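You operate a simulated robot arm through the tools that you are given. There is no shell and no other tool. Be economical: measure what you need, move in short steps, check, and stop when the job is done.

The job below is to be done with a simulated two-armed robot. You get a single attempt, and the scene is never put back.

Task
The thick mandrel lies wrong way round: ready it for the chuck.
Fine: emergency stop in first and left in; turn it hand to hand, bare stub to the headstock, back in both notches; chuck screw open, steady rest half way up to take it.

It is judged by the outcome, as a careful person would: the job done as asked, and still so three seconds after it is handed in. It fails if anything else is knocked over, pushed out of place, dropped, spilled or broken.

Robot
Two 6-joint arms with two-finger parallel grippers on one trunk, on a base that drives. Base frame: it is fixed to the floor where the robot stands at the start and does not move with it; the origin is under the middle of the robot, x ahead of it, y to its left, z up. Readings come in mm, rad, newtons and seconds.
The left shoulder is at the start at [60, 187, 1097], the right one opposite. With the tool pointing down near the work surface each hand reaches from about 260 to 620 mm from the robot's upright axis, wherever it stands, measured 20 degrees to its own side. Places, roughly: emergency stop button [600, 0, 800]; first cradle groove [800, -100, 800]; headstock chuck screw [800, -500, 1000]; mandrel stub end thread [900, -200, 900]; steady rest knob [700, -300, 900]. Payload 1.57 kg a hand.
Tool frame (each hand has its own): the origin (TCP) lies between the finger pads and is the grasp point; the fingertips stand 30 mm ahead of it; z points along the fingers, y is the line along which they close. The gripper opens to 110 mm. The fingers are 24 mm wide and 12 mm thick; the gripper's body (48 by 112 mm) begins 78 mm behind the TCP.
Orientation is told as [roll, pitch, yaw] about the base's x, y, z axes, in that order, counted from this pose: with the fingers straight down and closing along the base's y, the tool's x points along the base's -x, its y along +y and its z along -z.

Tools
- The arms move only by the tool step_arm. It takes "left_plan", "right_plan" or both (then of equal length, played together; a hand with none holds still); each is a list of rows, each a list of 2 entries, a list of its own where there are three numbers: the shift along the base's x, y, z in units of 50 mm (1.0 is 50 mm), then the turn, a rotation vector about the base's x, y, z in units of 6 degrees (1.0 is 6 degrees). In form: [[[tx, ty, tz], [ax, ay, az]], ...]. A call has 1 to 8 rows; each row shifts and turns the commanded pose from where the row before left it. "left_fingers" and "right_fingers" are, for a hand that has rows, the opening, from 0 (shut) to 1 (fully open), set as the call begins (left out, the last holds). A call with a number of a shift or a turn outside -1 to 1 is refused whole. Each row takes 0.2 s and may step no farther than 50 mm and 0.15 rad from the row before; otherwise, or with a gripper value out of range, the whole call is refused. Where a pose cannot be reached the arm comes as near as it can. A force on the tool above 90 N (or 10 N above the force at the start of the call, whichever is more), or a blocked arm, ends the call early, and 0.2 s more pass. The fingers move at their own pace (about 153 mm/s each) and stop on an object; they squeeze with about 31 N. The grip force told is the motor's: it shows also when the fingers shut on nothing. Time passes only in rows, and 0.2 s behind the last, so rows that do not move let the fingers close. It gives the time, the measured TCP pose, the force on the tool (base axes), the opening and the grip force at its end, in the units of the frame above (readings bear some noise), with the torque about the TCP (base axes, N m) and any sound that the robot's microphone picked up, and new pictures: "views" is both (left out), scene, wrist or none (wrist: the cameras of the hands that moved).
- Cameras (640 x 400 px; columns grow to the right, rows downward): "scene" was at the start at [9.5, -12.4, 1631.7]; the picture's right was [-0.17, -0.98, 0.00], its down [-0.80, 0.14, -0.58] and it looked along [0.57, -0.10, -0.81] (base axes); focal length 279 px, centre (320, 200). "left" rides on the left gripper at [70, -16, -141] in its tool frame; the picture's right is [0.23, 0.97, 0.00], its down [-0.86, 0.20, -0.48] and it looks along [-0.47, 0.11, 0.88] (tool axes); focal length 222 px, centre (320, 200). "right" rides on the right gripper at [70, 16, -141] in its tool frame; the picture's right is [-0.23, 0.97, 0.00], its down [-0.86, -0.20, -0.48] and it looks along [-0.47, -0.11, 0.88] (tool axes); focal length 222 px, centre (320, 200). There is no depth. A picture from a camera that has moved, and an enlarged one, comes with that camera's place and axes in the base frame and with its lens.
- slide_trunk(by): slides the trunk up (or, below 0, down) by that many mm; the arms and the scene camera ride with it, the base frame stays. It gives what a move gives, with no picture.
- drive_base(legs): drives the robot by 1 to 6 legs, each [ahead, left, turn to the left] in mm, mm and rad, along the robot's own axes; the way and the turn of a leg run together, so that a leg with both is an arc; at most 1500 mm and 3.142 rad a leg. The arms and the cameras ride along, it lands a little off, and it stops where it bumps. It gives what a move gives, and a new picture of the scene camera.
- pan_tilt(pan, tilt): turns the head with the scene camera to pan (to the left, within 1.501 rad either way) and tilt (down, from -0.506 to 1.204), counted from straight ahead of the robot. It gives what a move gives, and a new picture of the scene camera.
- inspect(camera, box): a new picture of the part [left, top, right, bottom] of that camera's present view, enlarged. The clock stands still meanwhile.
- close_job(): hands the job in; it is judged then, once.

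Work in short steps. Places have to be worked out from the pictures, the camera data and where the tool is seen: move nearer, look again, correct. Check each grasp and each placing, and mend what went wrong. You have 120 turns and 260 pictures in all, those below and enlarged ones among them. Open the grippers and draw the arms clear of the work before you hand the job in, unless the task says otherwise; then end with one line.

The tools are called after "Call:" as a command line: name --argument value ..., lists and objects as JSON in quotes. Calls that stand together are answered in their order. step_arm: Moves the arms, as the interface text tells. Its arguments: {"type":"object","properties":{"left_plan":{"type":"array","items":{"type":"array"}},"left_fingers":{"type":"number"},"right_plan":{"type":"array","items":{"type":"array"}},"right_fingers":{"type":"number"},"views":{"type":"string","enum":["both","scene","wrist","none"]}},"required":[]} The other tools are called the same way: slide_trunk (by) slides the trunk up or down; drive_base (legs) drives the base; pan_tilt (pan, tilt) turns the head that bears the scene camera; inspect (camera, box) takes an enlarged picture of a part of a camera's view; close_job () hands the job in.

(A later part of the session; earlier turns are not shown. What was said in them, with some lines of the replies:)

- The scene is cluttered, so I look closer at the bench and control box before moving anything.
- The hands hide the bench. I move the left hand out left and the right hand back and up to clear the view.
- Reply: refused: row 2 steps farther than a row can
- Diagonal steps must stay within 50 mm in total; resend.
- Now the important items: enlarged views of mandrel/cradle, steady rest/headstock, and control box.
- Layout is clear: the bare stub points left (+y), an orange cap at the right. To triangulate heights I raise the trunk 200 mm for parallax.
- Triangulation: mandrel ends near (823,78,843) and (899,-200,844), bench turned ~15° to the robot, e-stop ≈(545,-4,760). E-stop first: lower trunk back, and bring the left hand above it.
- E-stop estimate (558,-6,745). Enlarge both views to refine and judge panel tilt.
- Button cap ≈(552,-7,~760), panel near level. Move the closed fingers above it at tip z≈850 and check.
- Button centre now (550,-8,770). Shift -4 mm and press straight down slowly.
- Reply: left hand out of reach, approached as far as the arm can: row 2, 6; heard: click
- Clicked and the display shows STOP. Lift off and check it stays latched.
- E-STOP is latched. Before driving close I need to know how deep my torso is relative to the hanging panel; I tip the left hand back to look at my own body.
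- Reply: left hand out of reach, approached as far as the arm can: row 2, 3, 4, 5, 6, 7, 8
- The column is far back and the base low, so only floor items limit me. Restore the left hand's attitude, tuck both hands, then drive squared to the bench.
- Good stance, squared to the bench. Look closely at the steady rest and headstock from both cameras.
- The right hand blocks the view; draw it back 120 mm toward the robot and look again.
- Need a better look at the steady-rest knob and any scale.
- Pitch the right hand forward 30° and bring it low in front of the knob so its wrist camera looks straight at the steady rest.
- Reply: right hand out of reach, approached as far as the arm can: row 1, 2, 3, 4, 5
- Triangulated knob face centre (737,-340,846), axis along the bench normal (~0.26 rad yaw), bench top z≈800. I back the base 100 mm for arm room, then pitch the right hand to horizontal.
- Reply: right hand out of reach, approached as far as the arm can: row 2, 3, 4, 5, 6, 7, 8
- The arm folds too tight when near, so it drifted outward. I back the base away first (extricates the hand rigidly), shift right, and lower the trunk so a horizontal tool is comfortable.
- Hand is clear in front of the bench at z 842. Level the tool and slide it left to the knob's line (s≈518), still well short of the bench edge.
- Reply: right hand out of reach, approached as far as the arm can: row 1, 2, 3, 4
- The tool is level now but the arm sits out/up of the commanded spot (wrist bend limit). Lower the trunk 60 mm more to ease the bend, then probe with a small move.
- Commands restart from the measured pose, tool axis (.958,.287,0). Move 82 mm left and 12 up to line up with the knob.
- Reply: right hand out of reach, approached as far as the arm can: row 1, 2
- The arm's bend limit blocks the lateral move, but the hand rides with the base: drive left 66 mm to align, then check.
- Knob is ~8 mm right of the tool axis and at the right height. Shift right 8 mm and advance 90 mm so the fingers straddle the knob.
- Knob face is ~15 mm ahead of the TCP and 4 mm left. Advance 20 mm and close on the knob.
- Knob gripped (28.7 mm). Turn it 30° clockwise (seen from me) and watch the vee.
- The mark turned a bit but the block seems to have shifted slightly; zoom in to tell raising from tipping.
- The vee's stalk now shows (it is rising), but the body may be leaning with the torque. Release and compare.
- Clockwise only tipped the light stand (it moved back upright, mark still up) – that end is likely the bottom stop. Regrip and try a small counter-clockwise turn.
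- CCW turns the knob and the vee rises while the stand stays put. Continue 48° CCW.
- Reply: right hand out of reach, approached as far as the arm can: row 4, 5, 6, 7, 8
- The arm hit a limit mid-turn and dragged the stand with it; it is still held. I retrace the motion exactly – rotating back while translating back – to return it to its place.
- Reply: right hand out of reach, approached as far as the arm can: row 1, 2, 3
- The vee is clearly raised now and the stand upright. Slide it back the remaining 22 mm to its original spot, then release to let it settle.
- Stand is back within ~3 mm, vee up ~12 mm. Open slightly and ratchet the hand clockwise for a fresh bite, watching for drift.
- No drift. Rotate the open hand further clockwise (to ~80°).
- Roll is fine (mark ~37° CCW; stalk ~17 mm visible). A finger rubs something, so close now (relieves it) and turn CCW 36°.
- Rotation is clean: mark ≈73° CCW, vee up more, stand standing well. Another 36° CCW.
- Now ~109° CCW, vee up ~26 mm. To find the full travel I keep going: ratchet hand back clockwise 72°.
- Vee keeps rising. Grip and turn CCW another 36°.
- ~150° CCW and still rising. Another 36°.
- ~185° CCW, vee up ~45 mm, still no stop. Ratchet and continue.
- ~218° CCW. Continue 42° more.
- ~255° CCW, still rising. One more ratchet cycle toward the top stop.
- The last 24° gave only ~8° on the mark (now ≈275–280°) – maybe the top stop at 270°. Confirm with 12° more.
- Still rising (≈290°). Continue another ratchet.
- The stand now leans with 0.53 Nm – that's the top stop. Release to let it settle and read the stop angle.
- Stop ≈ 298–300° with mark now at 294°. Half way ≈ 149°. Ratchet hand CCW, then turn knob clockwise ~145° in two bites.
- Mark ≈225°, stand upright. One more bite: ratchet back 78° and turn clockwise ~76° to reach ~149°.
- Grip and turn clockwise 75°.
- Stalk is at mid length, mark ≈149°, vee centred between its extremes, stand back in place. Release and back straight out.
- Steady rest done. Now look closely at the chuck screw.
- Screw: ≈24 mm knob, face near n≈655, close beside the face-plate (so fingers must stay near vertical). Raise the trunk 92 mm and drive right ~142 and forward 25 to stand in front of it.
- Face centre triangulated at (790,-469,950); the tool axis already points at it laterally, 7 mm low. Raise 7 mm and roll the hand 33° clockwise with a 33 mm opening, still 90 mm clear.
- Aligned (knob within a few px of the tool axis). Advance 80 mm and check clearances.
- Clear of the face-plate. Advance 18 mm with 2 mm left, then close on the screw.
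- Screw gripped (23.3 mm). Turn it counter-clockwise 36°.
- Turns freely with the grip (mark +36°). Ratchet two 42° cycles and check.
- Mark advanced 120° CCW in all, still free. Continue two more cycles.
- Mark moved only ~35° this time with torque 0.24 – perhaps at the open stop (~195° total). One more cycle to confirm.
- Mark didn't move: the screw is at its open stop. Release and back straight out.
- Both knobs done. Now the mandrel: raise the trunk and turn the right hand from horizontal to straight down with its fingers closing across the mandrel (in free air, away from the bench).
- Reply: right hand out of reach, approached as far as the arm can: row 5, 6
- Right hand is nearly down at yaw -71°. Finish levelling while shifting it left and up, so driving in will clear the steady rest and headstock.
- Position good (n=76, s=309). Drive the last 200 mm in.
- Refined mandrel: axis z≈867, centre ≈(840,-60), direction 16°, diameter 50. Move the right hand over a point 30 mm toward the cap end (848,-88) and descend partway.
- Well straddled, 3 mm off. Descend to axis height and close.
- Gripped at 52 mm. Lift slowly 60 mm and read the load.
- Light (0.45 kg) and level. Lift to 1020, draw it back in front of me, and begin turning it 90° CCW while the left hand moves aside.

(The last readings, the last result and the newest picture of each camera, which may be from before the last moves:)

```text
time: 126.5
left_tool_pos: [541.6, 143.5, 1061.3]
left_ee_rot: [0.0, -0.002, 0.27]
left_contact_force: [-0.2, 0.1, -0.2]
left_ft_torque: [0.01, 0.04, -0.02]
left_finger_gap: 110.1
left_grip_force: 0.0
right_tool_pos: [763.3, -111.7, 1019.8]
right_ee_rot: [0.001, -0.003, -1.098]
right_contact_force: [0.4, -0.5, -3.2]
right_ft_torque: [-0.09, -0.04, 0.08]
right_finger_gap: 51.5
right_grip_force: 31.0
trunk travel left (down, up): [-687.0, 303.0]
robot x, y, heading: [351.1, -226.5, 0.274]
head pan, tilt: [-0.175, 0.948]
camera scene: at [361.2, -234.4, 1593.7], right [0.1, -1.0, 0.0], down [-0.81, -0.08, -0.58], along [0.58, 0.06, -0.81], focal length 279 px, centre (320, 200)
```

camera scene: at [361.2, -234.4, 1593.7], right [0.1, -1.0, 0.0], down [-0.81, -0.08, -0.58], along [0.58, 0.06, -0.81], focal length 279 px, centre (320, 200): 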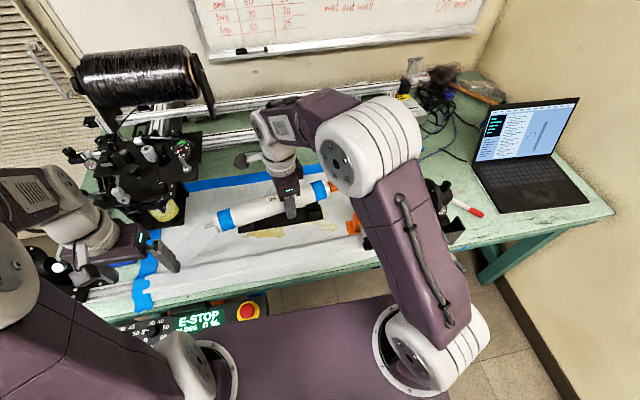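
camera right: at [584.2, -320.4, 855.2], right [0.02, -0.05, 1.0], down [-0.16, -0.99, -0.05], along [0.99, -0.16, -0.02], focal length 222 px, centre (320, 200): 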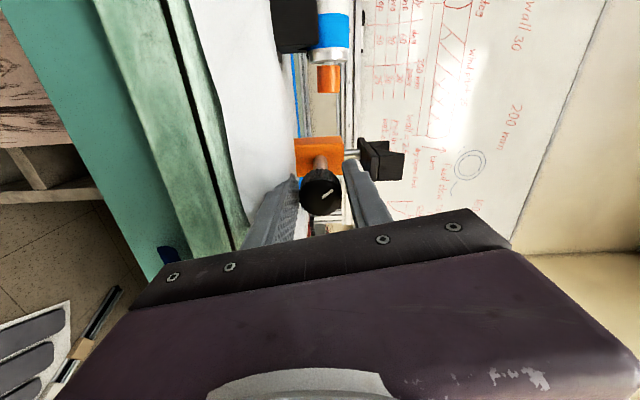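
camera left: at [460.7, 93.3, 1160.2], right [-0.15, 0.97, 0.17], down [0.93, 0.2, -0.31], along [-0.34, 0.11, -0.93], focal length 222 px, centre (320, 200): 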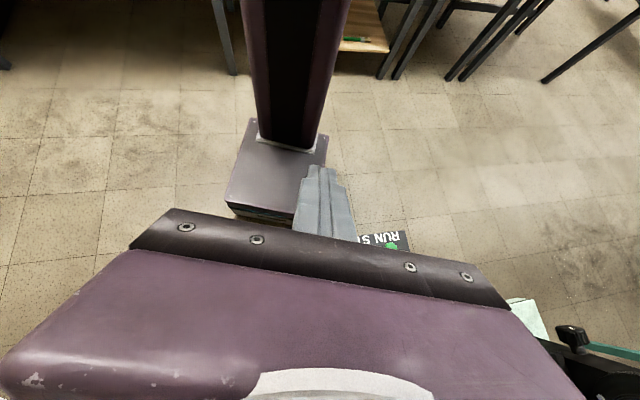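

Going well. Continue the rotation by 79°.

Call:
step_arm --right_plan '[[[0, 0, 0], [0, 0, 1]], [[0, 0, 0], [0, 0, 1]], [[0, 0, 0], [0, 0, 1]], [[0, 0, 0], [0, 0, 1]], [[0, 0, 0], [0, 0, 1]], [[0, 0, 0], [0, 0, 1]], [[0, 0, 0], [0, 0, 1]]]' --views "none"

Call:
step_arm --right_plan '[[[0, 0, 0], [0, 0, 1]], [[0, 0, 0], [0, 0, 1]], [[0, 0, 0], [0, 0, 1]], [[0, 0, 0], [0, 0, 1]], [[0, 0, 0], [0, 0, 1]], [[0, 0, 0], [0, 0, 1]], [[0, 0, 0], [0, 0, 0.2]]]' --views "both"

```text
time: 128.2
left_tool_pos: [541.8, 143.5, 1061.6]
left_ee_rot: [0.001, 0.0, 0.269]
left_contact_force: [-1.0, 0.3, 0.4]
left_ft_torque: [0.0, -0.02, 0.02]
left_finger_gap: 109.9
left_grip_force: 0.1
right_tool_pos: [764.5, -112.9, 1020.4]
right_ee_rot: [-0.001, 0.001, -0.365]
right_contact_force: [-0.4, 0.4, -4.1]
right_ft_torque: [-0.06, -0.06, 0.06]
right_finger_gap: 51.4
right_grip_force: 31.3
trunk travel left (down, up): [-687.0, 303.0]
robot x, y, heading: [348.4, -225.6, 0.265]
head pan, tilt: [-0.175, 0.948]
```

```text
time: 129.8
left_tool_pos: [542.7, 142.8, 1062.0]
left_ee_rot: [-0.002, 0.001, 0.269]
left_contact_force: [-0.3, -0.2, -0.4]
left_ft_torque: [-0.01, -0.01, 0.01]
left_finger_gap: 110.2
left_grip_force: 0.0
right_tool_pos: [765.2, -112.2, 1019.9]
right_ee_rot: [0.0, 0.001, 0.285]
right_contact_force: [-0.5, 0.6, -3.5]
right_ft_torque: [0.01, -0.09, -0.05]
right_finger_gap: 51.5
right_grip_force: 30.5
trunk travel left (down, up): [-687.0, 303.0]
robot x, y, heading: [345.9, -226.1, 0.269]
head pan, tilt: [-0.175, 0.948]
camera scene: at [361.5, -234.3, 1593.7], right [0.1, -1.0, 0.0], down [-0.81, -0.08, -0.58], along [0.58, 0.06, -0.81], focal length 279 px, centre (320, 200)
camera right: at [691.7, -115.8, 1160.9], right [-0.05, 1.0, 0.0], down [0.88, 0.05, 0.48], along [0.48, 0.03, -0.88], focal length 222 px, centre (320, 200)
```

scene: 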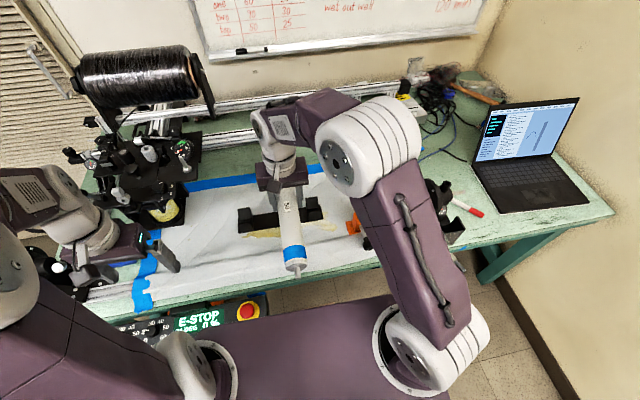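
right: 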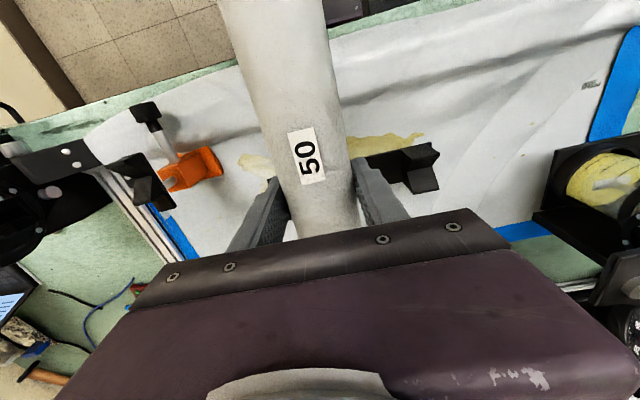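

Mandrel now points along my forward axis, stub toward me. Tilt both hands ~35° outward about the mandrel's axis, then bring the left hand to a standoff on its own side.

Call:
step_arm --left_plan '[[[0, 0, 0.16], [-0.935, -0.272, 0]], [[0, 0, 0.16], [-0.935, -0.272, 0]], [[0, 0, 0.16], [-0.935, -0.272, 0]], [[0, 0, 0.16], [-0.935, -0.272, 0]], [[0, 0, 0.16], [-0.935, -0.272, 0]], [[0, 0, 0.16], [-0.935, -0.272, 0]]]' --right_plan '[[[0, 0, 0], [0.935, 0.272, 0]], [[0, 0, 0], [0.935, 0.272, 0]], [[0, 0, 0], [0.935, 0.272, 0]], [[0, 0, 0], [0.935, 0.272, 0]], [[0, 0, 0], [0.935, 0.272, 0]], [[0, 0, 0], [0.935, 0.272, 0]]]' --views "scene"

```text
time: 131.2
left_tool_pos: [543.3, 144.9, 1109.3]
left_ee_rot: [-0.616, -0.007, 0.272]
left_contact_force: [0.9, -0.7, -0.5]
left_ft_torque: [-0.03, 0.01, -0.01]
left_finger_gap: 110.1
left_grip_force: 0.1
right_tool_pos: [765.8, -110.8, 1019.2]
right_ee_rot: [0.613, 0.002, 0.282]
right_contact_force: [0.2, -0.2, -3.1]
right_ft_torque: [0.02, -0.1, 0.02]
right_finger_gap: 51.5
right_grip_force: 30.3
trunk travel left (down, up): [-687.0, 303.0]
robot x, y, heading: [350.6, -225.3, 0.267]
head pan, tilt: [-0.175, 0.948]
camera scene: at [362.1, -233.8, 1593.7], right [0.1, -1.0, 0.0], down [-0.81, -0.08, -0.58], along [0.58, 0.06, -0.81], focal length 279 px, centre (320, 200)
```

scene: 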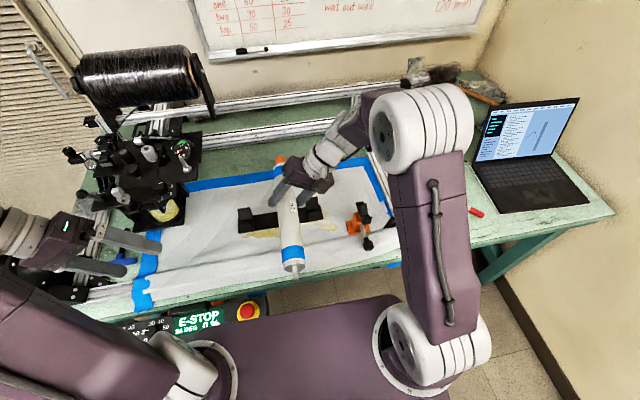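

Bring the left hand to the standoff up-left of the mandrel.

Call:
step_arm --left_plan '[[[0.41, -0.43, 0], [0, 0, 0.1]], [[0.41, -0.48, 0], [0, 0, 0]], [[0.41, -0.48, 0], [0, 0, 0]], [[0.41, -0.53, 0], [0, 0, 0]], [[0.41, -0.53, 0], [0, 0, 0]], [[0.41, -0.6, 0], [0, 0, 0]], [[0.41, -0.6, 0], [0, 0, 0]], [[0.07, -0.6, 0], [0, 0, 0]]]' --views "both"

Call:
inspect --camera "scene" --box '[200, 130, 380, 243]'

```text
time: 132.9
left_tool_pos: [691.3, -70.4, 1111.0]
left_ee_rot: [-0.611, -0.009, 0.282]
left_contact_force: [-0.3, -0.1, 0.0]
left_ft_torque: [0.03, -0.02, 0.0]
left_finger_gap: 109.9
left_grip_force: 0.0
right_tool_pos: [764.6, -111.6, 1020.7]
right_ee_rot: [0.613, -0.001, 0.282]
right_contact_force: [0.7, 0.3, -3.8]
right_ft_torque: [0.02, 0.0, -0.14]
right_finger_gap: 51.6
right_grip_force: 31.1
trunk travel left (down, up): [-687.0, 303.0]
robot x, y, heading: [347.6, -225.3, 0.27]
head pan, tilt: [-0.175, 0.948]
camera scene: at [361.1, -235.5, 1593.7], right [0.1, -1.0, 0.0], down [-0.81, -0.08, -0.58], along [0.58, 0.06, -0.81], focal length 279 px, centre (320, 200)
camera left: at [603.6, -25.6, 1237.4], right [-0.44, 0.7, -0.56], down [0.7, 0.66, 0.28], along [0.57, -0.27, -0.78], focal length 222 px, centre (320, 200)
```

scene: 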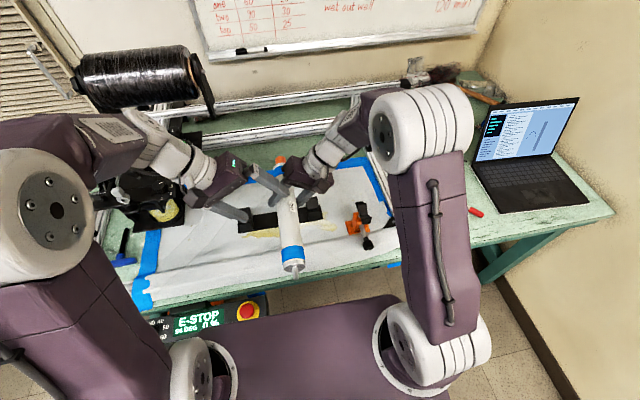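
left: 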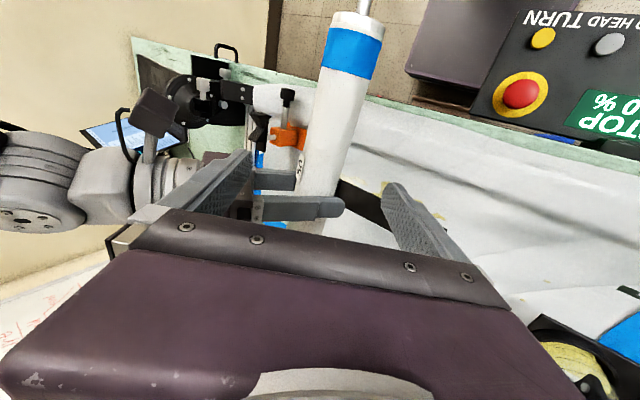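

```text
3.54 times, centred on (290, 186) of scene
camera zoom: at [361.1, -235.5, 1593.7], right [0.1, -1.0, 0.0], down [-0.81, -0.08, -0.58], along [0.58, 0.06, -0.81], focal length 989 px, centre (426, 248)
```

zoom: 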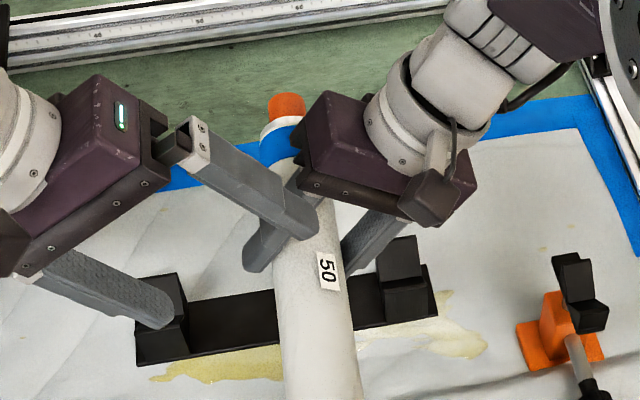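

Axial spacing is 59 mm, bodies clear. Advance the left hand along its fingers 110 mm onto the mandrel.

Call:
step_arm --left_plan '[[[0.08, -0.29, -0.45], [0, 0, 0]], [[0.08, -0.29, -0.45], [0, 0, 0]], [[0.09, -0.29, -0.45], [0, 0, 0]], [[0.09, -0.29, -0.45], [0, 0, 0]]]' --views "wrist"

Call:
inspect --camera "scene" --box '[200, 130, 380, 243]'

```text
time: 133.9
left_tool_pos: [708.7, -127.7, 1020.6]
left_ee_rot: [-0.611, -0.006, 0.281]
left_contact_force: [-0.3, 0.1, -0.2]
left_ft_torque: [-0.01, 0.0, -0.01]
left_finger_gap: 110.1
left_grip_force: 0.2
right_tool_pos: [765.0, -111.8, 1020.1]
right_ee_rot: [0.613, 0.001, 0.282]
right_contact_force: [0.0, -0.7, -3.6]
right_ft_torque: [0.04, -0.11, 0.07]
right_finger_gap: 51.2
right_grip_force: 30.7
trunk travel left (down, up): [-687.0, 303.0]
robot x, y, heading: [346.0, -222.2, 0.267]
head pan, tilt: [-0.175, 0.948]
camera left: at [620.0, -83.1, 1146.7], right [-0.44, 0.7, -0.56], down [0.7, 0.66, 0.28], along [0.57, -0.27, -0.78], focal length 222 px, centre (320, 200)
```

left: 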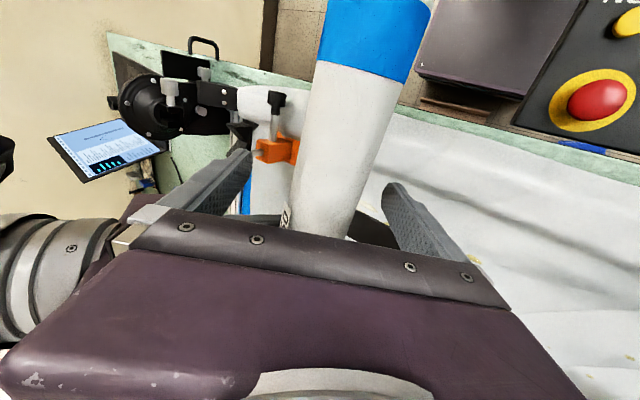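

```text
3.54 times, centred on (290, 186) of scene
camera zoom: at [362.8, -234.9, 1593.7], right [0.1, -1.0, 0.0], down [-0.81, -0.08, -0.58], along [0.58, 0.06, -0.81], focal length 989 px, centre (426, 248)
```

zoom: 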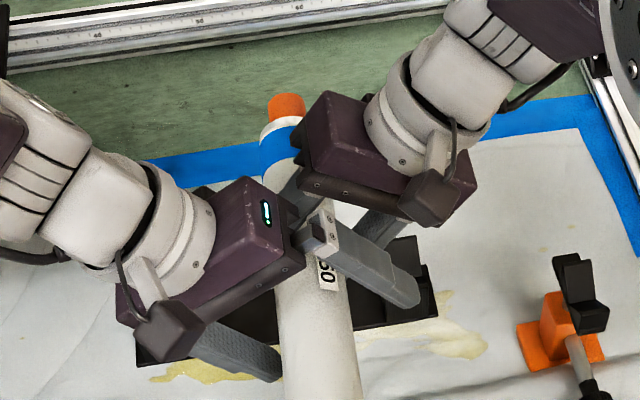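

Straddled, no contact. Close the left hand on the mandrel.

Call:
step_arm --left_plan '[[[0, 0, 0], [0, 0, 0]], [[0, 0, 0], [0, 0, 0]], [[0, 0, 0], [0, 0, 0]]]' --left_fingers 0 --views "none"

Call:
inspect --camera "scene" --box '[200, 130, 380, 243]'

```text
time: 134.8
left_tool_pos: [705.3, -125.4, 1020.6]
left_ee_rot: [-0.609, -0.007, 0.284]
left_contact_force: [-4.9, 24.3, -12.3]
left_ft_torque: [-0.22, 0.96, 0.5]
left_finger_gap: 51.0
left_grip_force: 31.6
right_tool_pos: [764.6, -111.5, 1020.6]
right_ee_rot: [0.612, -0.003, 0.283]
right_contact_force: [4.5, -23.4, 11.6]
right_ft_torque: [-0.02, -0.14, 0.91]
right_finger_gap: 51.5
right_grip_force: 31.6
trunk travel left (down, up): [-687.0, 303.0]
robot x, y, heading: [346.1, -225.2, 0.265]
head pan, tilt: [-0.175, 0.948]
```

```text
3.54 times, centred on (290, 186) of scene
camera zoom: at [361.3, -234.3, 1593.7], right [0.1, -1.0, 0.0], down [-0.81, -0.08, -0.58], along [0.58, 0.06, -0.81], focal length 989 px, centre (426, 248)
```

zoom: 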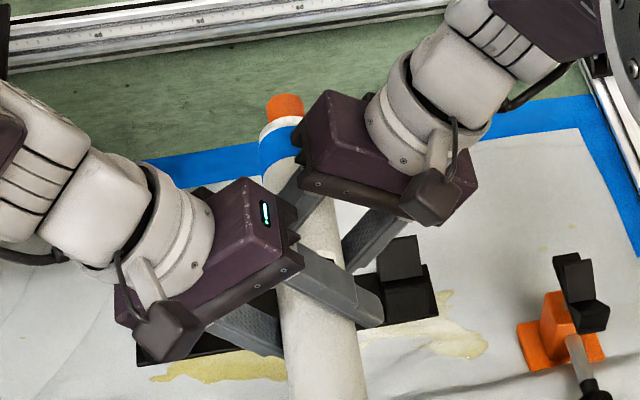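

Both hands hold it. Open the right hand and withdraw along its own axis.

Call:
step_arm --right_plan '[[[0, 0, 0], [0, 0, 0]], [[0, 0, 0], [0, 0, 0]], [[0.08, -0.275, 0.41], [0, 0, 0]], [[0.12, -0.44, 0.65], [0, 0, 0]], [[0.12, -0.44, 0.65], [0, 0, 0]], [[0.12, -0.44, 0.65], [0, 0, 0]]]' --right_fingers 1 --views "none"

Call:
inspect --camera "scene" --box '[160, 110, 400, 260]'

```text
time: 136.2
left_tool_pos: [706.6, -127.8, 1021.6]
left_ee_rot: [-0.611, -0.009, 0.282]
left_contact_force: [0.5, -0.7, -3.0]
left_ft_torque: [-0.01, -0.01, -0.14]
left_finger_gap: 50.9
left_grip_force: 31.0
right_tool_pos: [789.6, -190.6, 1137.9]
right_ee_rot: [0.613, -0.001, 0.284]
right_contact_force: [0.4, 1.0, -0.1]
right_ft_torque: [0.04, 0.02, -0.01]
right_finger_gap: 109.9
right_grip_force: 0.0
trunk travel left (down, up): [-687.0, 303.0]
robot x, y, heading: [346.5, -226.7, 0.265]
head pan, tilt: [-0.175, 0.948]
```

```text
2.67 times, centred on (280, 185) of scene
camera zoom: at [361.3, -235.4, 1593.7], right [0.1, -1.0, 0.0], down [-0.81, -0.08, -0.58], along [0.58, 0.06, -0.81], focal length 745 px, centre (427, 240)
```

zoom: 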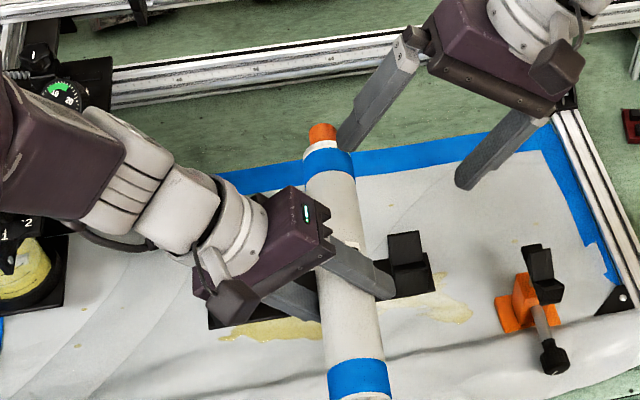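

Left hand holds alone and steady. Move the right arm well out of the way while the left hand comes upright.

Call:
step_arm --left_plan '[[[0, 0, 0.1], [0.935, 0.272, 0]], [[0, 0, 0.1], [0.935, 0.272, 0]], [[0, 0, 0.1], [0.935, 0.272, 0]], [[0, 0, 0.1], [0.935, 0.272, 0]], [[0, 0, 0.1], [0.935, 0.272, 0]], [[0, 0, 0.1], [0.92, 0.267, 0]]]' --right_plan '[[[-0.15, -0.8, 0.1], [0, 0, 0]], [[-0.15, -0.8, 0.1], [0, 0, 0]], [[-0.15, -0.8, 0.1], [0, 0, 0]], [[-0.15, -0.8, 0], [0, 0, 0]], [[-0.15, -0.8, 0], [0, 0, 0]], [[-0.15, -0.8, 0], [0, 0, 0]]]' --views "scene"

```text
time: 137.6
left_tool_pos: [706.0, -128.4, 1050.6]
left_ee_rot: [0.0, -0.006, 0.277]
left_contact_force: [0.0, -0.3, -3.1]
left_ft_torque: [-0.04, 0.14, 0.0]
left_finger_gap: 50.7
left_grip_force: 31.0
right_tool_pos: [741.5, -435.6, 1151.6]
right_ee_rot: [0.614, -0.002, 0.282]
right_contact_force: [0.0, -0.6, 0.0]
right_ft_torque: [0.04, -0.01, 0.01]
right_finger_gap: 110.0
right_grip_force: 0.1
trunk travel left (down, up): [-687.0, 303.0]
robot x, y, heading: [347.0, -227.1, 0.266]
head pan, tilt: [-0.175, 0.948]
camera scene: at [361.9, -237.0, 1593.7], right [0.1, -1.0, 0.0], down [-0.81, -0.08, -0.58], along [0.58, 0.06, -0.81], focal length 279 px, centre (320, 200)
```

scene: 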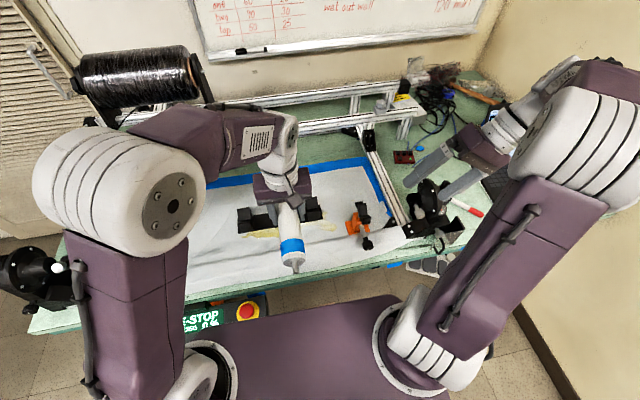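

Now rotate the mandrel the remaining 90° with the left hand, then move forward over the cradle.

Call:
step_arm --left_plan '[[[0, 0, 0], [0, 0, 1]], [[0, 0, 0], [0, 0, 1]], [[0, 0, 0], [0, 0, 1]], [[0, 0, 0], [0, 0, 1]], [[0, 0, 0], [0, 0, 1]], [[0, 0, 0], [0, 0, 1]], [[0, 0, 0], [0, 0, 1]]]' --views "none"

Call:
step_arm --left_plan '[[[0.36, 0.1, 0], [0, 0, 1]], [[0.36, 0.1, 0], [0, 0, 1]], [[0.36, 0.1, 0], [0, 0, 1]], [[0.36, 0.1, 0], [0, 0, 1]], [[0.36, 0.1, 0], [0, 0, 1]], [[0.36, 0.1, 0], [0, 0, 1]], [[0.36, 0.1, 0], [0, 0, 1]], [[0.36, 0.1, 0], [0, 0, 1]]]' --views "both"

Call:
inspect --camera "scene" --box '[180, 120, 380, 245]'

```text
time: 139.2
left_tool_pos: [706.8, -126.6, 1051.3]
left_ee_rot: [-0.002, -0.005, 1.011]
left_contact_force: [-0.5, -1.4, -3.9]
left_ft_torque: [-0.1, 0.08, 0.0]
left_finger_gap: 50.2
left_grip_force: 31.1
right_tool_pos: [742.0, -433.1, 1151.3]
right_ee_rot: [0.613, -0.002, 0.282]
right_contact_force: [-0.3, -0.5, 0.4]
right_ft_torque: [0.0, 0.02, 0.0]
right_finger_gap: 110.1
right_grip_force: 0.0
trunk travel left (down, up): [-687.0, 303.0]
robot x, y, heading: [352.2, -224.6, 0.266]
head pan, tilt: [-0.175, 0.948]
```

```text
time: 140.9
left_tool_pos: [851.4, -85.8, 1051.0]
left_ee_rot: [0.001, -0.007, 1.848]
left_contact_force: [0.1, 0.1, -3.6]
left_ft_torque: [-0.13, -0.01, -0.01]
left_finger_gap: 50.5
left_grip_force: 31.5
right_tool_pos: [742.7, -431.4, 1152.9]
right_ee_rot: [0.611, -0.001, 0.283]
right_contact_force: [0.1, 0.0, 0.1]
right_ft_torque: [0.02, 0.0, 0.0]
right_finger_gap: 110.0
right_grip_force: 0.1
trunk travel left (down, up): [-687.0, 303.0]
robot x, y, heading: [345.9, -224.2, 0.268]
head pan, tilt: [-0.175, 0.948]
camera scene: at [362.9, -234.2, 1593.7], right [0.1, -1.0, 0.0], down [-0.81, -0.08, -0.58], along [0.58, 0.06, -0.81], focal length 279 px, centre (320, 200)
camera left: at [885.9, -150.4, 1193.1], right [-0.87, -0.49, 0.0], down [-0.43, 0.76, 0.48], along [-0.23, 0.42, -0.88], focal length 222 px, centre (320, 200)
```

scene: 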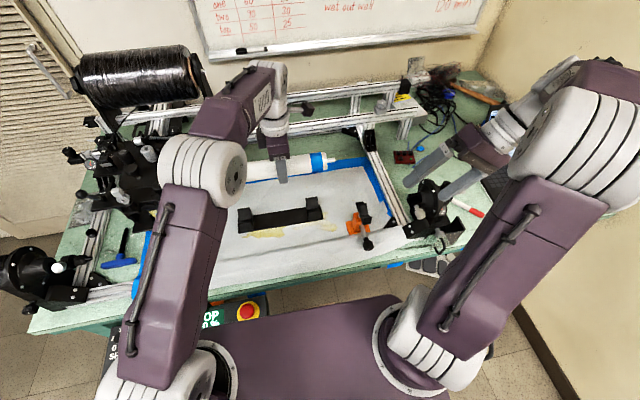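
left: 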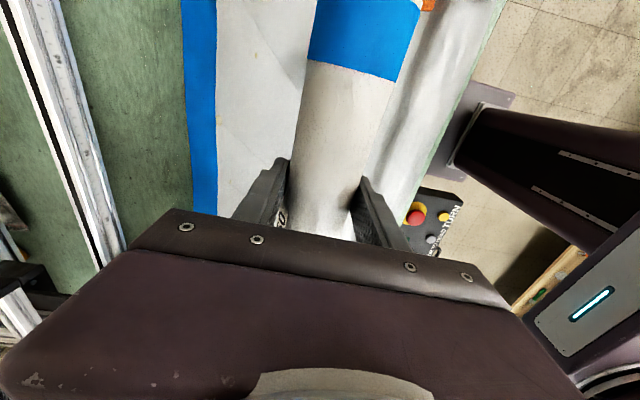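

```text
3.20 times, centred on (280, 182) of scene
camera zoom: at [362.9, -234.2, 1593.7], right [0.1, -1.0, 0.0], down [-0.81, -0.08, -0.58], along [0.58, 0.06, -0.81], focal length 894 px, centre (448, 256)
```

zoom: 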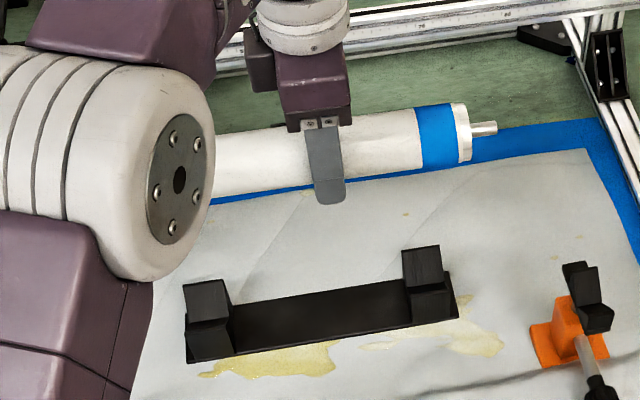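

Reversed: the bare stub now points to the headstock. From ring-end measurement the left TCP should be at (847,-79). Move there and descend to 900 to check alignment with the notches.

Call:
step_arm --left_plan '[[[-0.09, 0.14, -0.5], [0, 0, 0.06]], [[0, 0, -0.9], [0, 0, 0]], [[0, 0, -0.9], [0, 0, 0]], [[0, 0, -0.7], [0, 0, 0]]]' --views "none"

Call:
inspect --camera "scene" --box '[200, 140, 360, 240]'

Call:
inspect --camera "left" --box '[160, 0, 480, 200]'

```text
time: 141.9
left_tool_pos: [845.3, -81.3, 900.9]
left_ee_rot: [-0.001, -0.006, 1.853]
left_contact_force: [0.1, 0.0, -3.3]
left_ft_torque: [-0.09, -0.03, 0.03]
left_finger_gap: 50.3
left_grip_force: 30.7
right_tool_pos: [742.4, -432.0, 1153.0]
right_ee_rot: [0.613, 0.001, 0.284]
right_contact_force: [0.1, -0.4, 0.0]
right_ft_torque: [-0.01, 0.02, 0.03]
right_finger_gap: 110.3
right_grip_force: 0.1
trunk travel left (down, up): [-687.0, 303.0]
robot x, y, heading: [349.1, -224.5, 0.269]
head pan, tilt: [-0.175, 0.948]
```

```text
4.00 times, centred on (280, 190) of scene
camera zoom: at [362.6, -234.1, 1593.8], right [0.1, -1.0, 0.0], down [-0.81, -0.08, -0.58], along [0.58, 0.06, -0.81], focal length 1118 px, centre (480, 240)
```

zoom: 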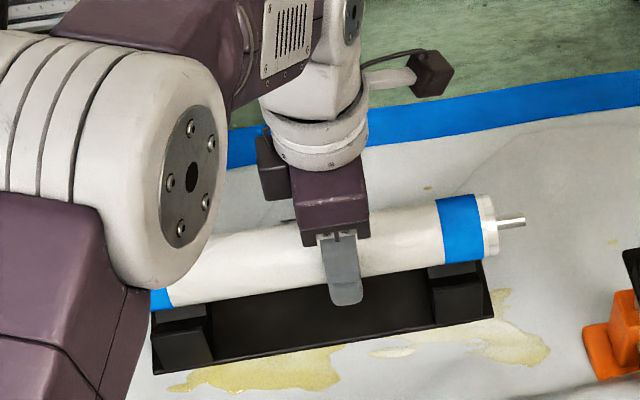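

```text
2.00 times, centred on (320, 100) of left
camera zoom: at [879.7, -145.1, 1043.1], right [-0.87, -0.49, 0.0], down [-0.43, 0.76, 0.48], along [-0.23, 0.42, -0.88], focal length 444 px, centre (320, 400)
```

zoom: 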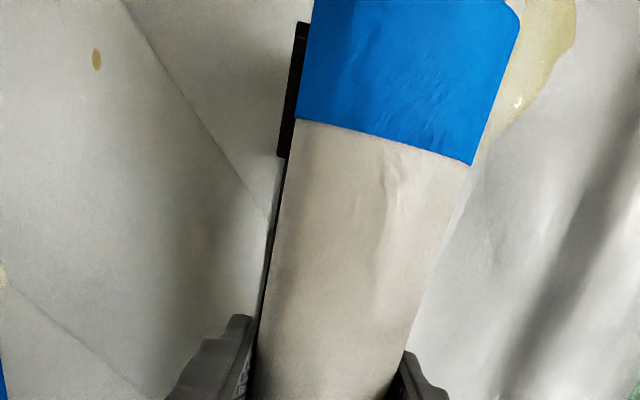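

Alignment is within ~3 mm; correct by (+3,-2) mm and lower gently into the notches.

Call:
step_arm --left_plan '[[[0.06, -0.03, -0.25], [0, 0, 0]], [[0, 0, -0.2], [0, 0, 0]], [[0, 0, -0.06], [0, 0, 0]], [[0, 0, -0.06], [0, 0, 0]]]' --views "none"

Call:
inspect --camera "scene" --box '[200, 140, 360, 240]'

```text
time: 142.9
left_tool_pos: [848.7, -81.9, 873.6]
left_ee_rot: [-0.002, -0.006, 1.854]
left_contact_force: [-1.4, 0.0, -1.5]
left_ft_torque: [0.31, 0.13, 0.26]
left_finger_gap: 50.8
left_grip_force: 31.1
right_tool_pos: [740.9, -432.2, 1152.1]
right_ee_rot: [0.612, -0.003, 0.284]
right_contact_force: [-0.7, 0.6, 0.1]
right_ft_torque: [-0.03, -0.01, 0.01]
right_finger_gap: 109.9
right_grip_force: 0.0
trunk travel left (down, up): [-687.0, 303.0]
robot x, y, heading: [346.2, -223.8, 0.266]
head pan, tilt: [-0.175, 0.948]
```

```text
4.00 times, centred on (280, 190) of scene
camera zoom: at [360.8, -234.9, 1593.8], right [0.1, -1.0, 0.0], down [-0.81, -0.08, -0.58], along [0.58, 0.06, -0.81], focal length 1118 px, centre (480, 240)
```

zoom: 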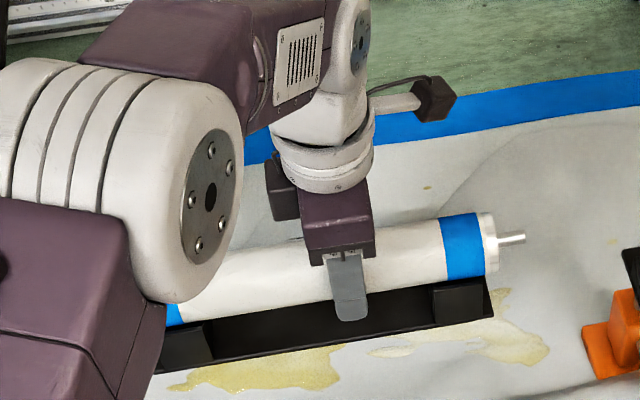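

First contact felt (load dropping) and the tape/ring line up with the original. Lower a few mm more until seated.

Call:
step_arm --left_plan '[[[0, 0, -0.05], [0, 0, 0]], [[0, 0, -0.05], [0, 0, 0]], [[0, 0, 0], [0, 0, 0]]]' --views "none"

Call:
inspect --camera "scene" --box '[220, 150, 340, 225]'

```text
time: 143.8
left_tool_pos: [848.4, -81.8, 870.8]
left_ee_rot: [-0.009, -0.006, 1.855]
left_contact_force: [-1.6, -0.3, 25.0]
left_ft_torque: [0.18, 0.29, 0.22]
left_finger_gap: 50.2
left_grip_force: 31.2
right_tool_pos: [738.2, -434.0, 1154.2]
right_ee_rot: [0.611, -0.003, 0.283]
right_contact_force: [-0.6, -0.4, 0.2]
right_ft_torque: [0.0, -0.01, 0.03]
right_finger_gap: 109.8
right_grip_force: 0.1
trunk travel left (down, up): [-687.0, 303.0]
robot x, y, heading: [346.4, -227.5, 0.274]
head pan, tilt: [-0.175, 0.948]
```

```text
5.33 times, centred on (280, 188) of scene
camera zoom: at [357.1, -235.8, 1594.1], right [0.1, -1.0, 0.0], down [-0.81, -0.08, -0.59], along [0.58, 0.06, -0.81], focal length 1490 px, centre (533, 267)
```

zoom: 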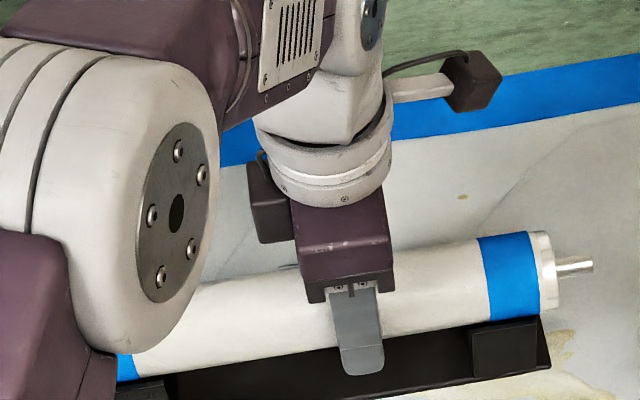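

Firmly seated (25 N). Ease up 1.5 mm, open, then lift straight up.

Call:
step_arm --left_plan '[[[0, 0, 0.03], [0, 0, 0]]]' --views "none"

Call:
step_arm --left_plan '[[[0, 0, 0], [0, 0, 0]], [[0, 0, 0], [0, 0, 0]], [[0, 0, 0.3], [0, 0, 0]], [[0, 0, 0.9], [0, 0, 0]], [[0, 0, 0.9], [0, 0, 0]], [[0, 0, 0.9], [0, 0, 0]]]' --left_fingers 1 --views "none"

Call:
inspect --camera "left" --box '[0, 0, 640, 400]'

Call:
inspect --camera "scene" --box '[200, 140, 360, 240]'

```text
time: 144.2
left_tool_pos: [849.8, -82.0, 870.9]
left_ee_rot: [-0.007, -0.006, 1.855]
left_contact_force: [1.2, -0.3, 19.1]
left_ft_torque: [-0.57, -0.12, 0.25]
left_finger_gap: 50.1
left_grip_force: 31.0
right_tool_pos: [739.8, -433.7, 1154.1]
right_ee_rot: [0.615, -0.004, 0.283]
right_contact_force: [-0.6, 0.2, -0.5]
right_ft_torque: [-0.03, 0.02, -0.01]
right_finger_gap: 110.0
right_grip_force: 0.0
trunk travel left (down, up): [-687.0, 303.0]
robot x, y, heading: [348.2, -227.4, 0.267]
head pan, tilt: [-0.175, 0.948]
```

```text
time: 145.6
left_tool_pos: [847.9, -80.5, 1017.9]
left_ee_rot: [-0.002, -0.007, 1.855]
left_contact_force: [-0.6, 0.4, 0.4]
left_ft_torque: [0.0, -0.02, 0.01]
left_finger_gap: 109.9
left_grip_force: 0.1
right_tool_pos: [740.9, -433.1, 1152.2]
right_ee_rot: [0.612, -0.001, 0.282]
right_contact_force: [0.2, -0.8, 0.8]
right_ft_torque: [0.0, 0.03, -0.02]
right_finger_gap: 110.3
right_grip_force: 0.0
trunk travel left (down, up): [-687.0, 303.0]
robot x, y, heading: [349.1, -230.7, 0.269]
head pan, tilt: [-0.175, 0.948]
```

```text
1.00 times, centred on (320, 200) of left (not enlarged: the box is as wide or as high as the picture)
camera zoom: at [882.4, -144.5, 1160.4], right [-0.87, -0.49, 0.0], down [-0.43, 0.76, 0.48], along [-0.23, 0.42, -0.88], focal length 222 px, centre (320, 200)
```

zoom: 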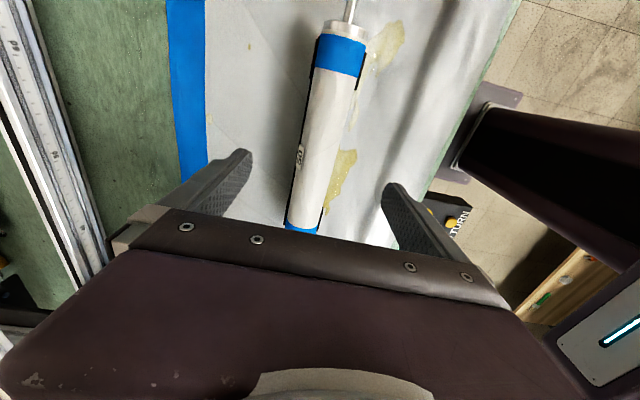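

```text
4.00 times, centred on (280, 190) of scene
camera zoom: at [360.6, -234.8, 1593.7], right [0.1, -1.0, 0.0], down [-0.81, -0.08, -0.58], along [0.58, 0.06, -0.81], focal length 1118 px, centre (480, 240)
```

zoom: 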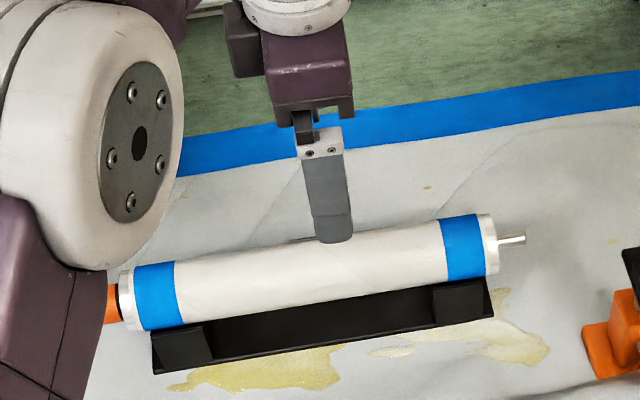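

Mandrel sits exactly where it was, reversed, in both notches. Raise the left hand and drive back clear, then do a final check.

Call:
step_arm --left_plan '[[[0, 0, 0.9], [0, 0, 0]], [[0, 0, 0.9], [0, 0, 0]]]' --views "none"

Call:
drive_base --legs '[[-380, 0, 0]]'

Call:
inspect --camera "scene" --box '[180, 110, 420, 260]'

```text
time: 146.2
left_tool_pos: [848.5, -77.9, 1110.3]
left_ee_rot: [-0.001, -0.007, 1.855]
left_contact_force: [-0.2, 0.8, -0.5]
left_ft_torque: [-0.02, -0.03, -0.02]
left_finger_gap: 110.0
left_grip_force: 0.0
right_tool_pos: [741.2, -433.4, 1152.6]
right_ee_rot: [0.613, 0.0, 0.283]
right_contact_force: [-0.8, -0.1, -0.6]
right_ft_torque: [-0.01, -0.02, 0.01]
right_finger_gap: 110.1
right_grip_force: 0.0
trunk travel left (down, up): [-687.0, 303.0]
robot x, y, heading: [346.1, -224.7, 0.268]
head pan, tilt: [-0.175, 0.948]
```

```text
time: 148.6
left_tool_pos: [482.6, -181.1, 1108.5]
left_ee_rot: [-0.003, -0.006, 1.854]
left_contact_force: [0.5, -0.2, -0.4]
left_ft_torque: [-0.02, 0.01, -0.01]
left_finger_gap: 109.8
left_grip_force: 0.1
right_tool_pos: [376.2, -534.6, 1152.6]
right_ee_rot: [0.611, -0.001, 0.28]
right_contact_force: [0.0, 0.2, 0.7]
right_ft_torque: [0.04, 0.03, 0.01]
right_finger_gap: 110.1
right_grip_force: 0.1
trunk travel left (down, up): [-687.0, 303.0]
robot x, y, heading: [-16.7, -326.5, 0.265]
head pan, tilt: [-0.175, 0.948]
camera scene: at [-4.8, -335.0, 1593.7], right [0.09, -1.0, 0.0], down [-0.81, -0.07, -0.58], along [0.58, 0.05, -0.81], focal length 279 px, centre (320, 200)
```

scene: 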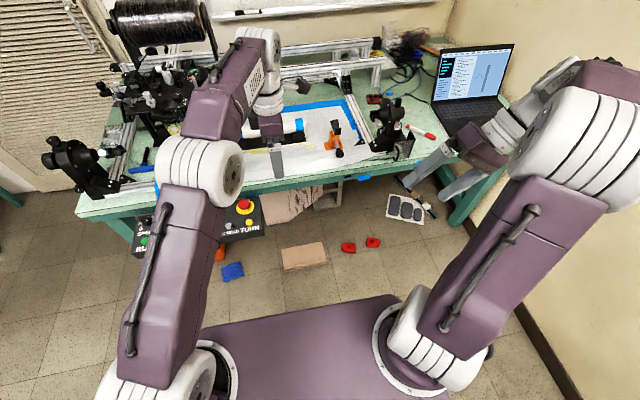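

```text
2.67 times, centred on (300, 185) of scene
camera zoom: at [-4.8, -335.0, 1593.7], right [0.09, -1.0, 0.0], down [-0.81, -0.07, -0.58], along [0.58, 0.05, -0.81], focal length 745 px, centre (373, 240)
```

zoom: 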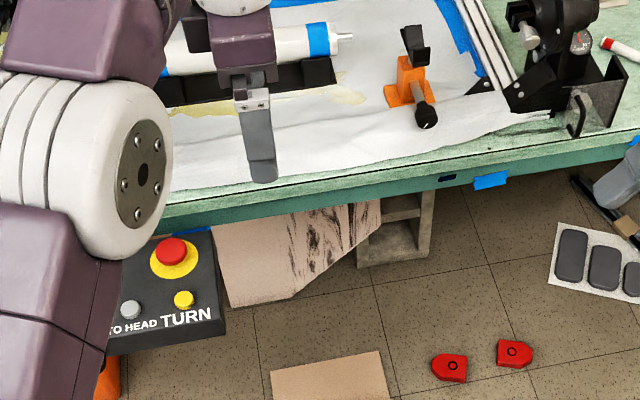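

Move the left arm aside for a last look at everything.

Call:
step_arm --left_plan '[[[-0.5, 0.7, 0], [0, 0, -0.8]], [[-0.5, 0.7, 0], [0, 0, -0.8]], [[-0.5, 0.7, 0], [0, 0, -0.8]], [[-0.5, 0.7, 0], [0, 0, -0.8]], [[-0.5, 0.7, 0], [0, 0, -0.8]], [[-0.2, 0.8, 0], [0, 0, -0.8]]]' --views "scene"

Call:
inspect --camera "scene" --box '[140, 90, 420, 265]'

Call:
inspect --camera "scene" --box '[225, 80, 425, 170]'

```text
time: 150.0
left_tool_pos: [347.5, 35.4, 1106.8]
left_ee_rot: [0.001, -0.006, 1.347]
left_contact_force: [-0.7, -0.2, -0.4]
left_ft_torque: [-0.06, 0.0, 0.02]
left_finger_gap: 109.7
left_grip_force: 0.0
right_tool_pos: [374.4, -533.1, 1154.1]
right_ee_rot: [0.611, 0.0, 0.278]
right_contact_force: [-0.5, -0.9, -0.4]
right_ft_torque: [-0.04, 0.01, -0.01]
right_finger_gap: 110.3
right_grip_force: 0.0
trunk travel left (down, up): [-687.0, 303.0]
robot x, y, heading: [-17.5, -327.5, 0.267]
head pan, tilt: [-0.175, 0.948]
camera scene: at [-5.1, -333.2, 1593.7], right [0.09, -1.0, 0.0], down [-0.81, -0.08, -0.58], along [0.58, 0.05, -0.81], focal length 279 px, centre (320, 200)
```

scene: 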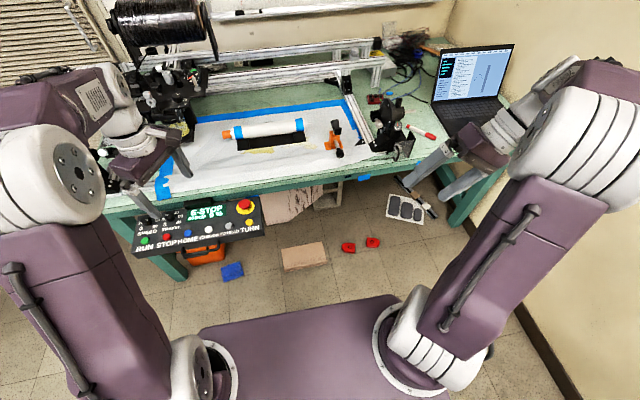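

```text
2.29 times, centred on (280, 178) of scene
camera zoom: at [-5.1, -333.2, 1593.7], right [0.09, -1.0, 0.0], down [-0.81, -0.08, -0.58], along [0.58, 0.05, -0.81], focal length 639 px, centre (411, 251)
```

zoom: 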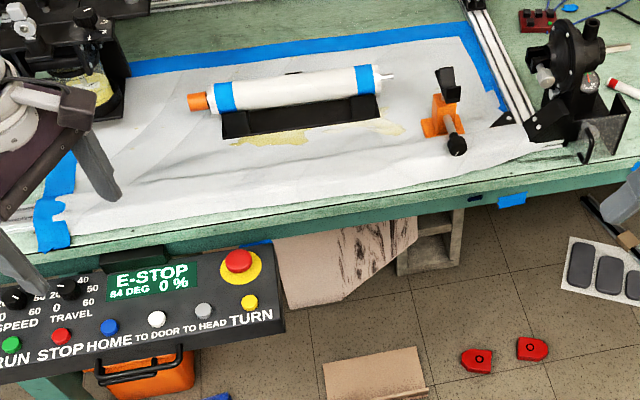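

```text
3.20 times, centred on (325, 125) of scene
camera zoom: at [-5.1, -333.2, 1593.7], right [0.09, -1.0, 0.0], down [-0.81, -0.08, -0.58], along [0.58, 0.05, -0.81], focal length 894 px, centre (304, 440)
```

zoom: 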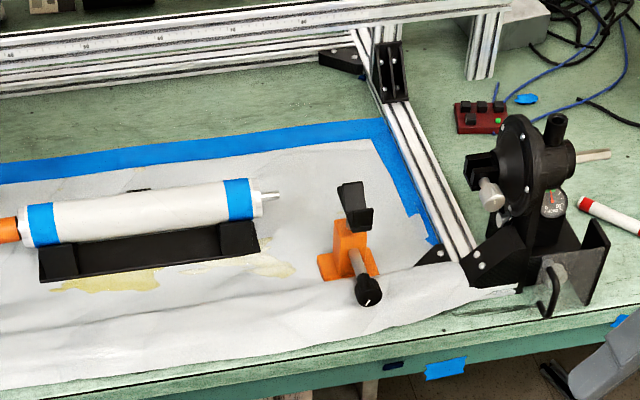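

Everything checks out: the display still shows E-STOP, the mandrel lies reversed in both notches with its bare stub to the headstock, the vee is half way up, and the chuck screw is open. Both arms are clear.

Call:
close_job

```text
The job is handed in.
```

The mandrel was turned hand to hand and lies back in both notches with its bare stub toward the headstock. The emergency stop went in first and is still in, the steady rest is half way up, and the chuck screw is turned counter-clockwise to its stop, which I took as open. The steady rest slid and tipped while I turned its knob; I put it back to within about 3 mm of its original spot.
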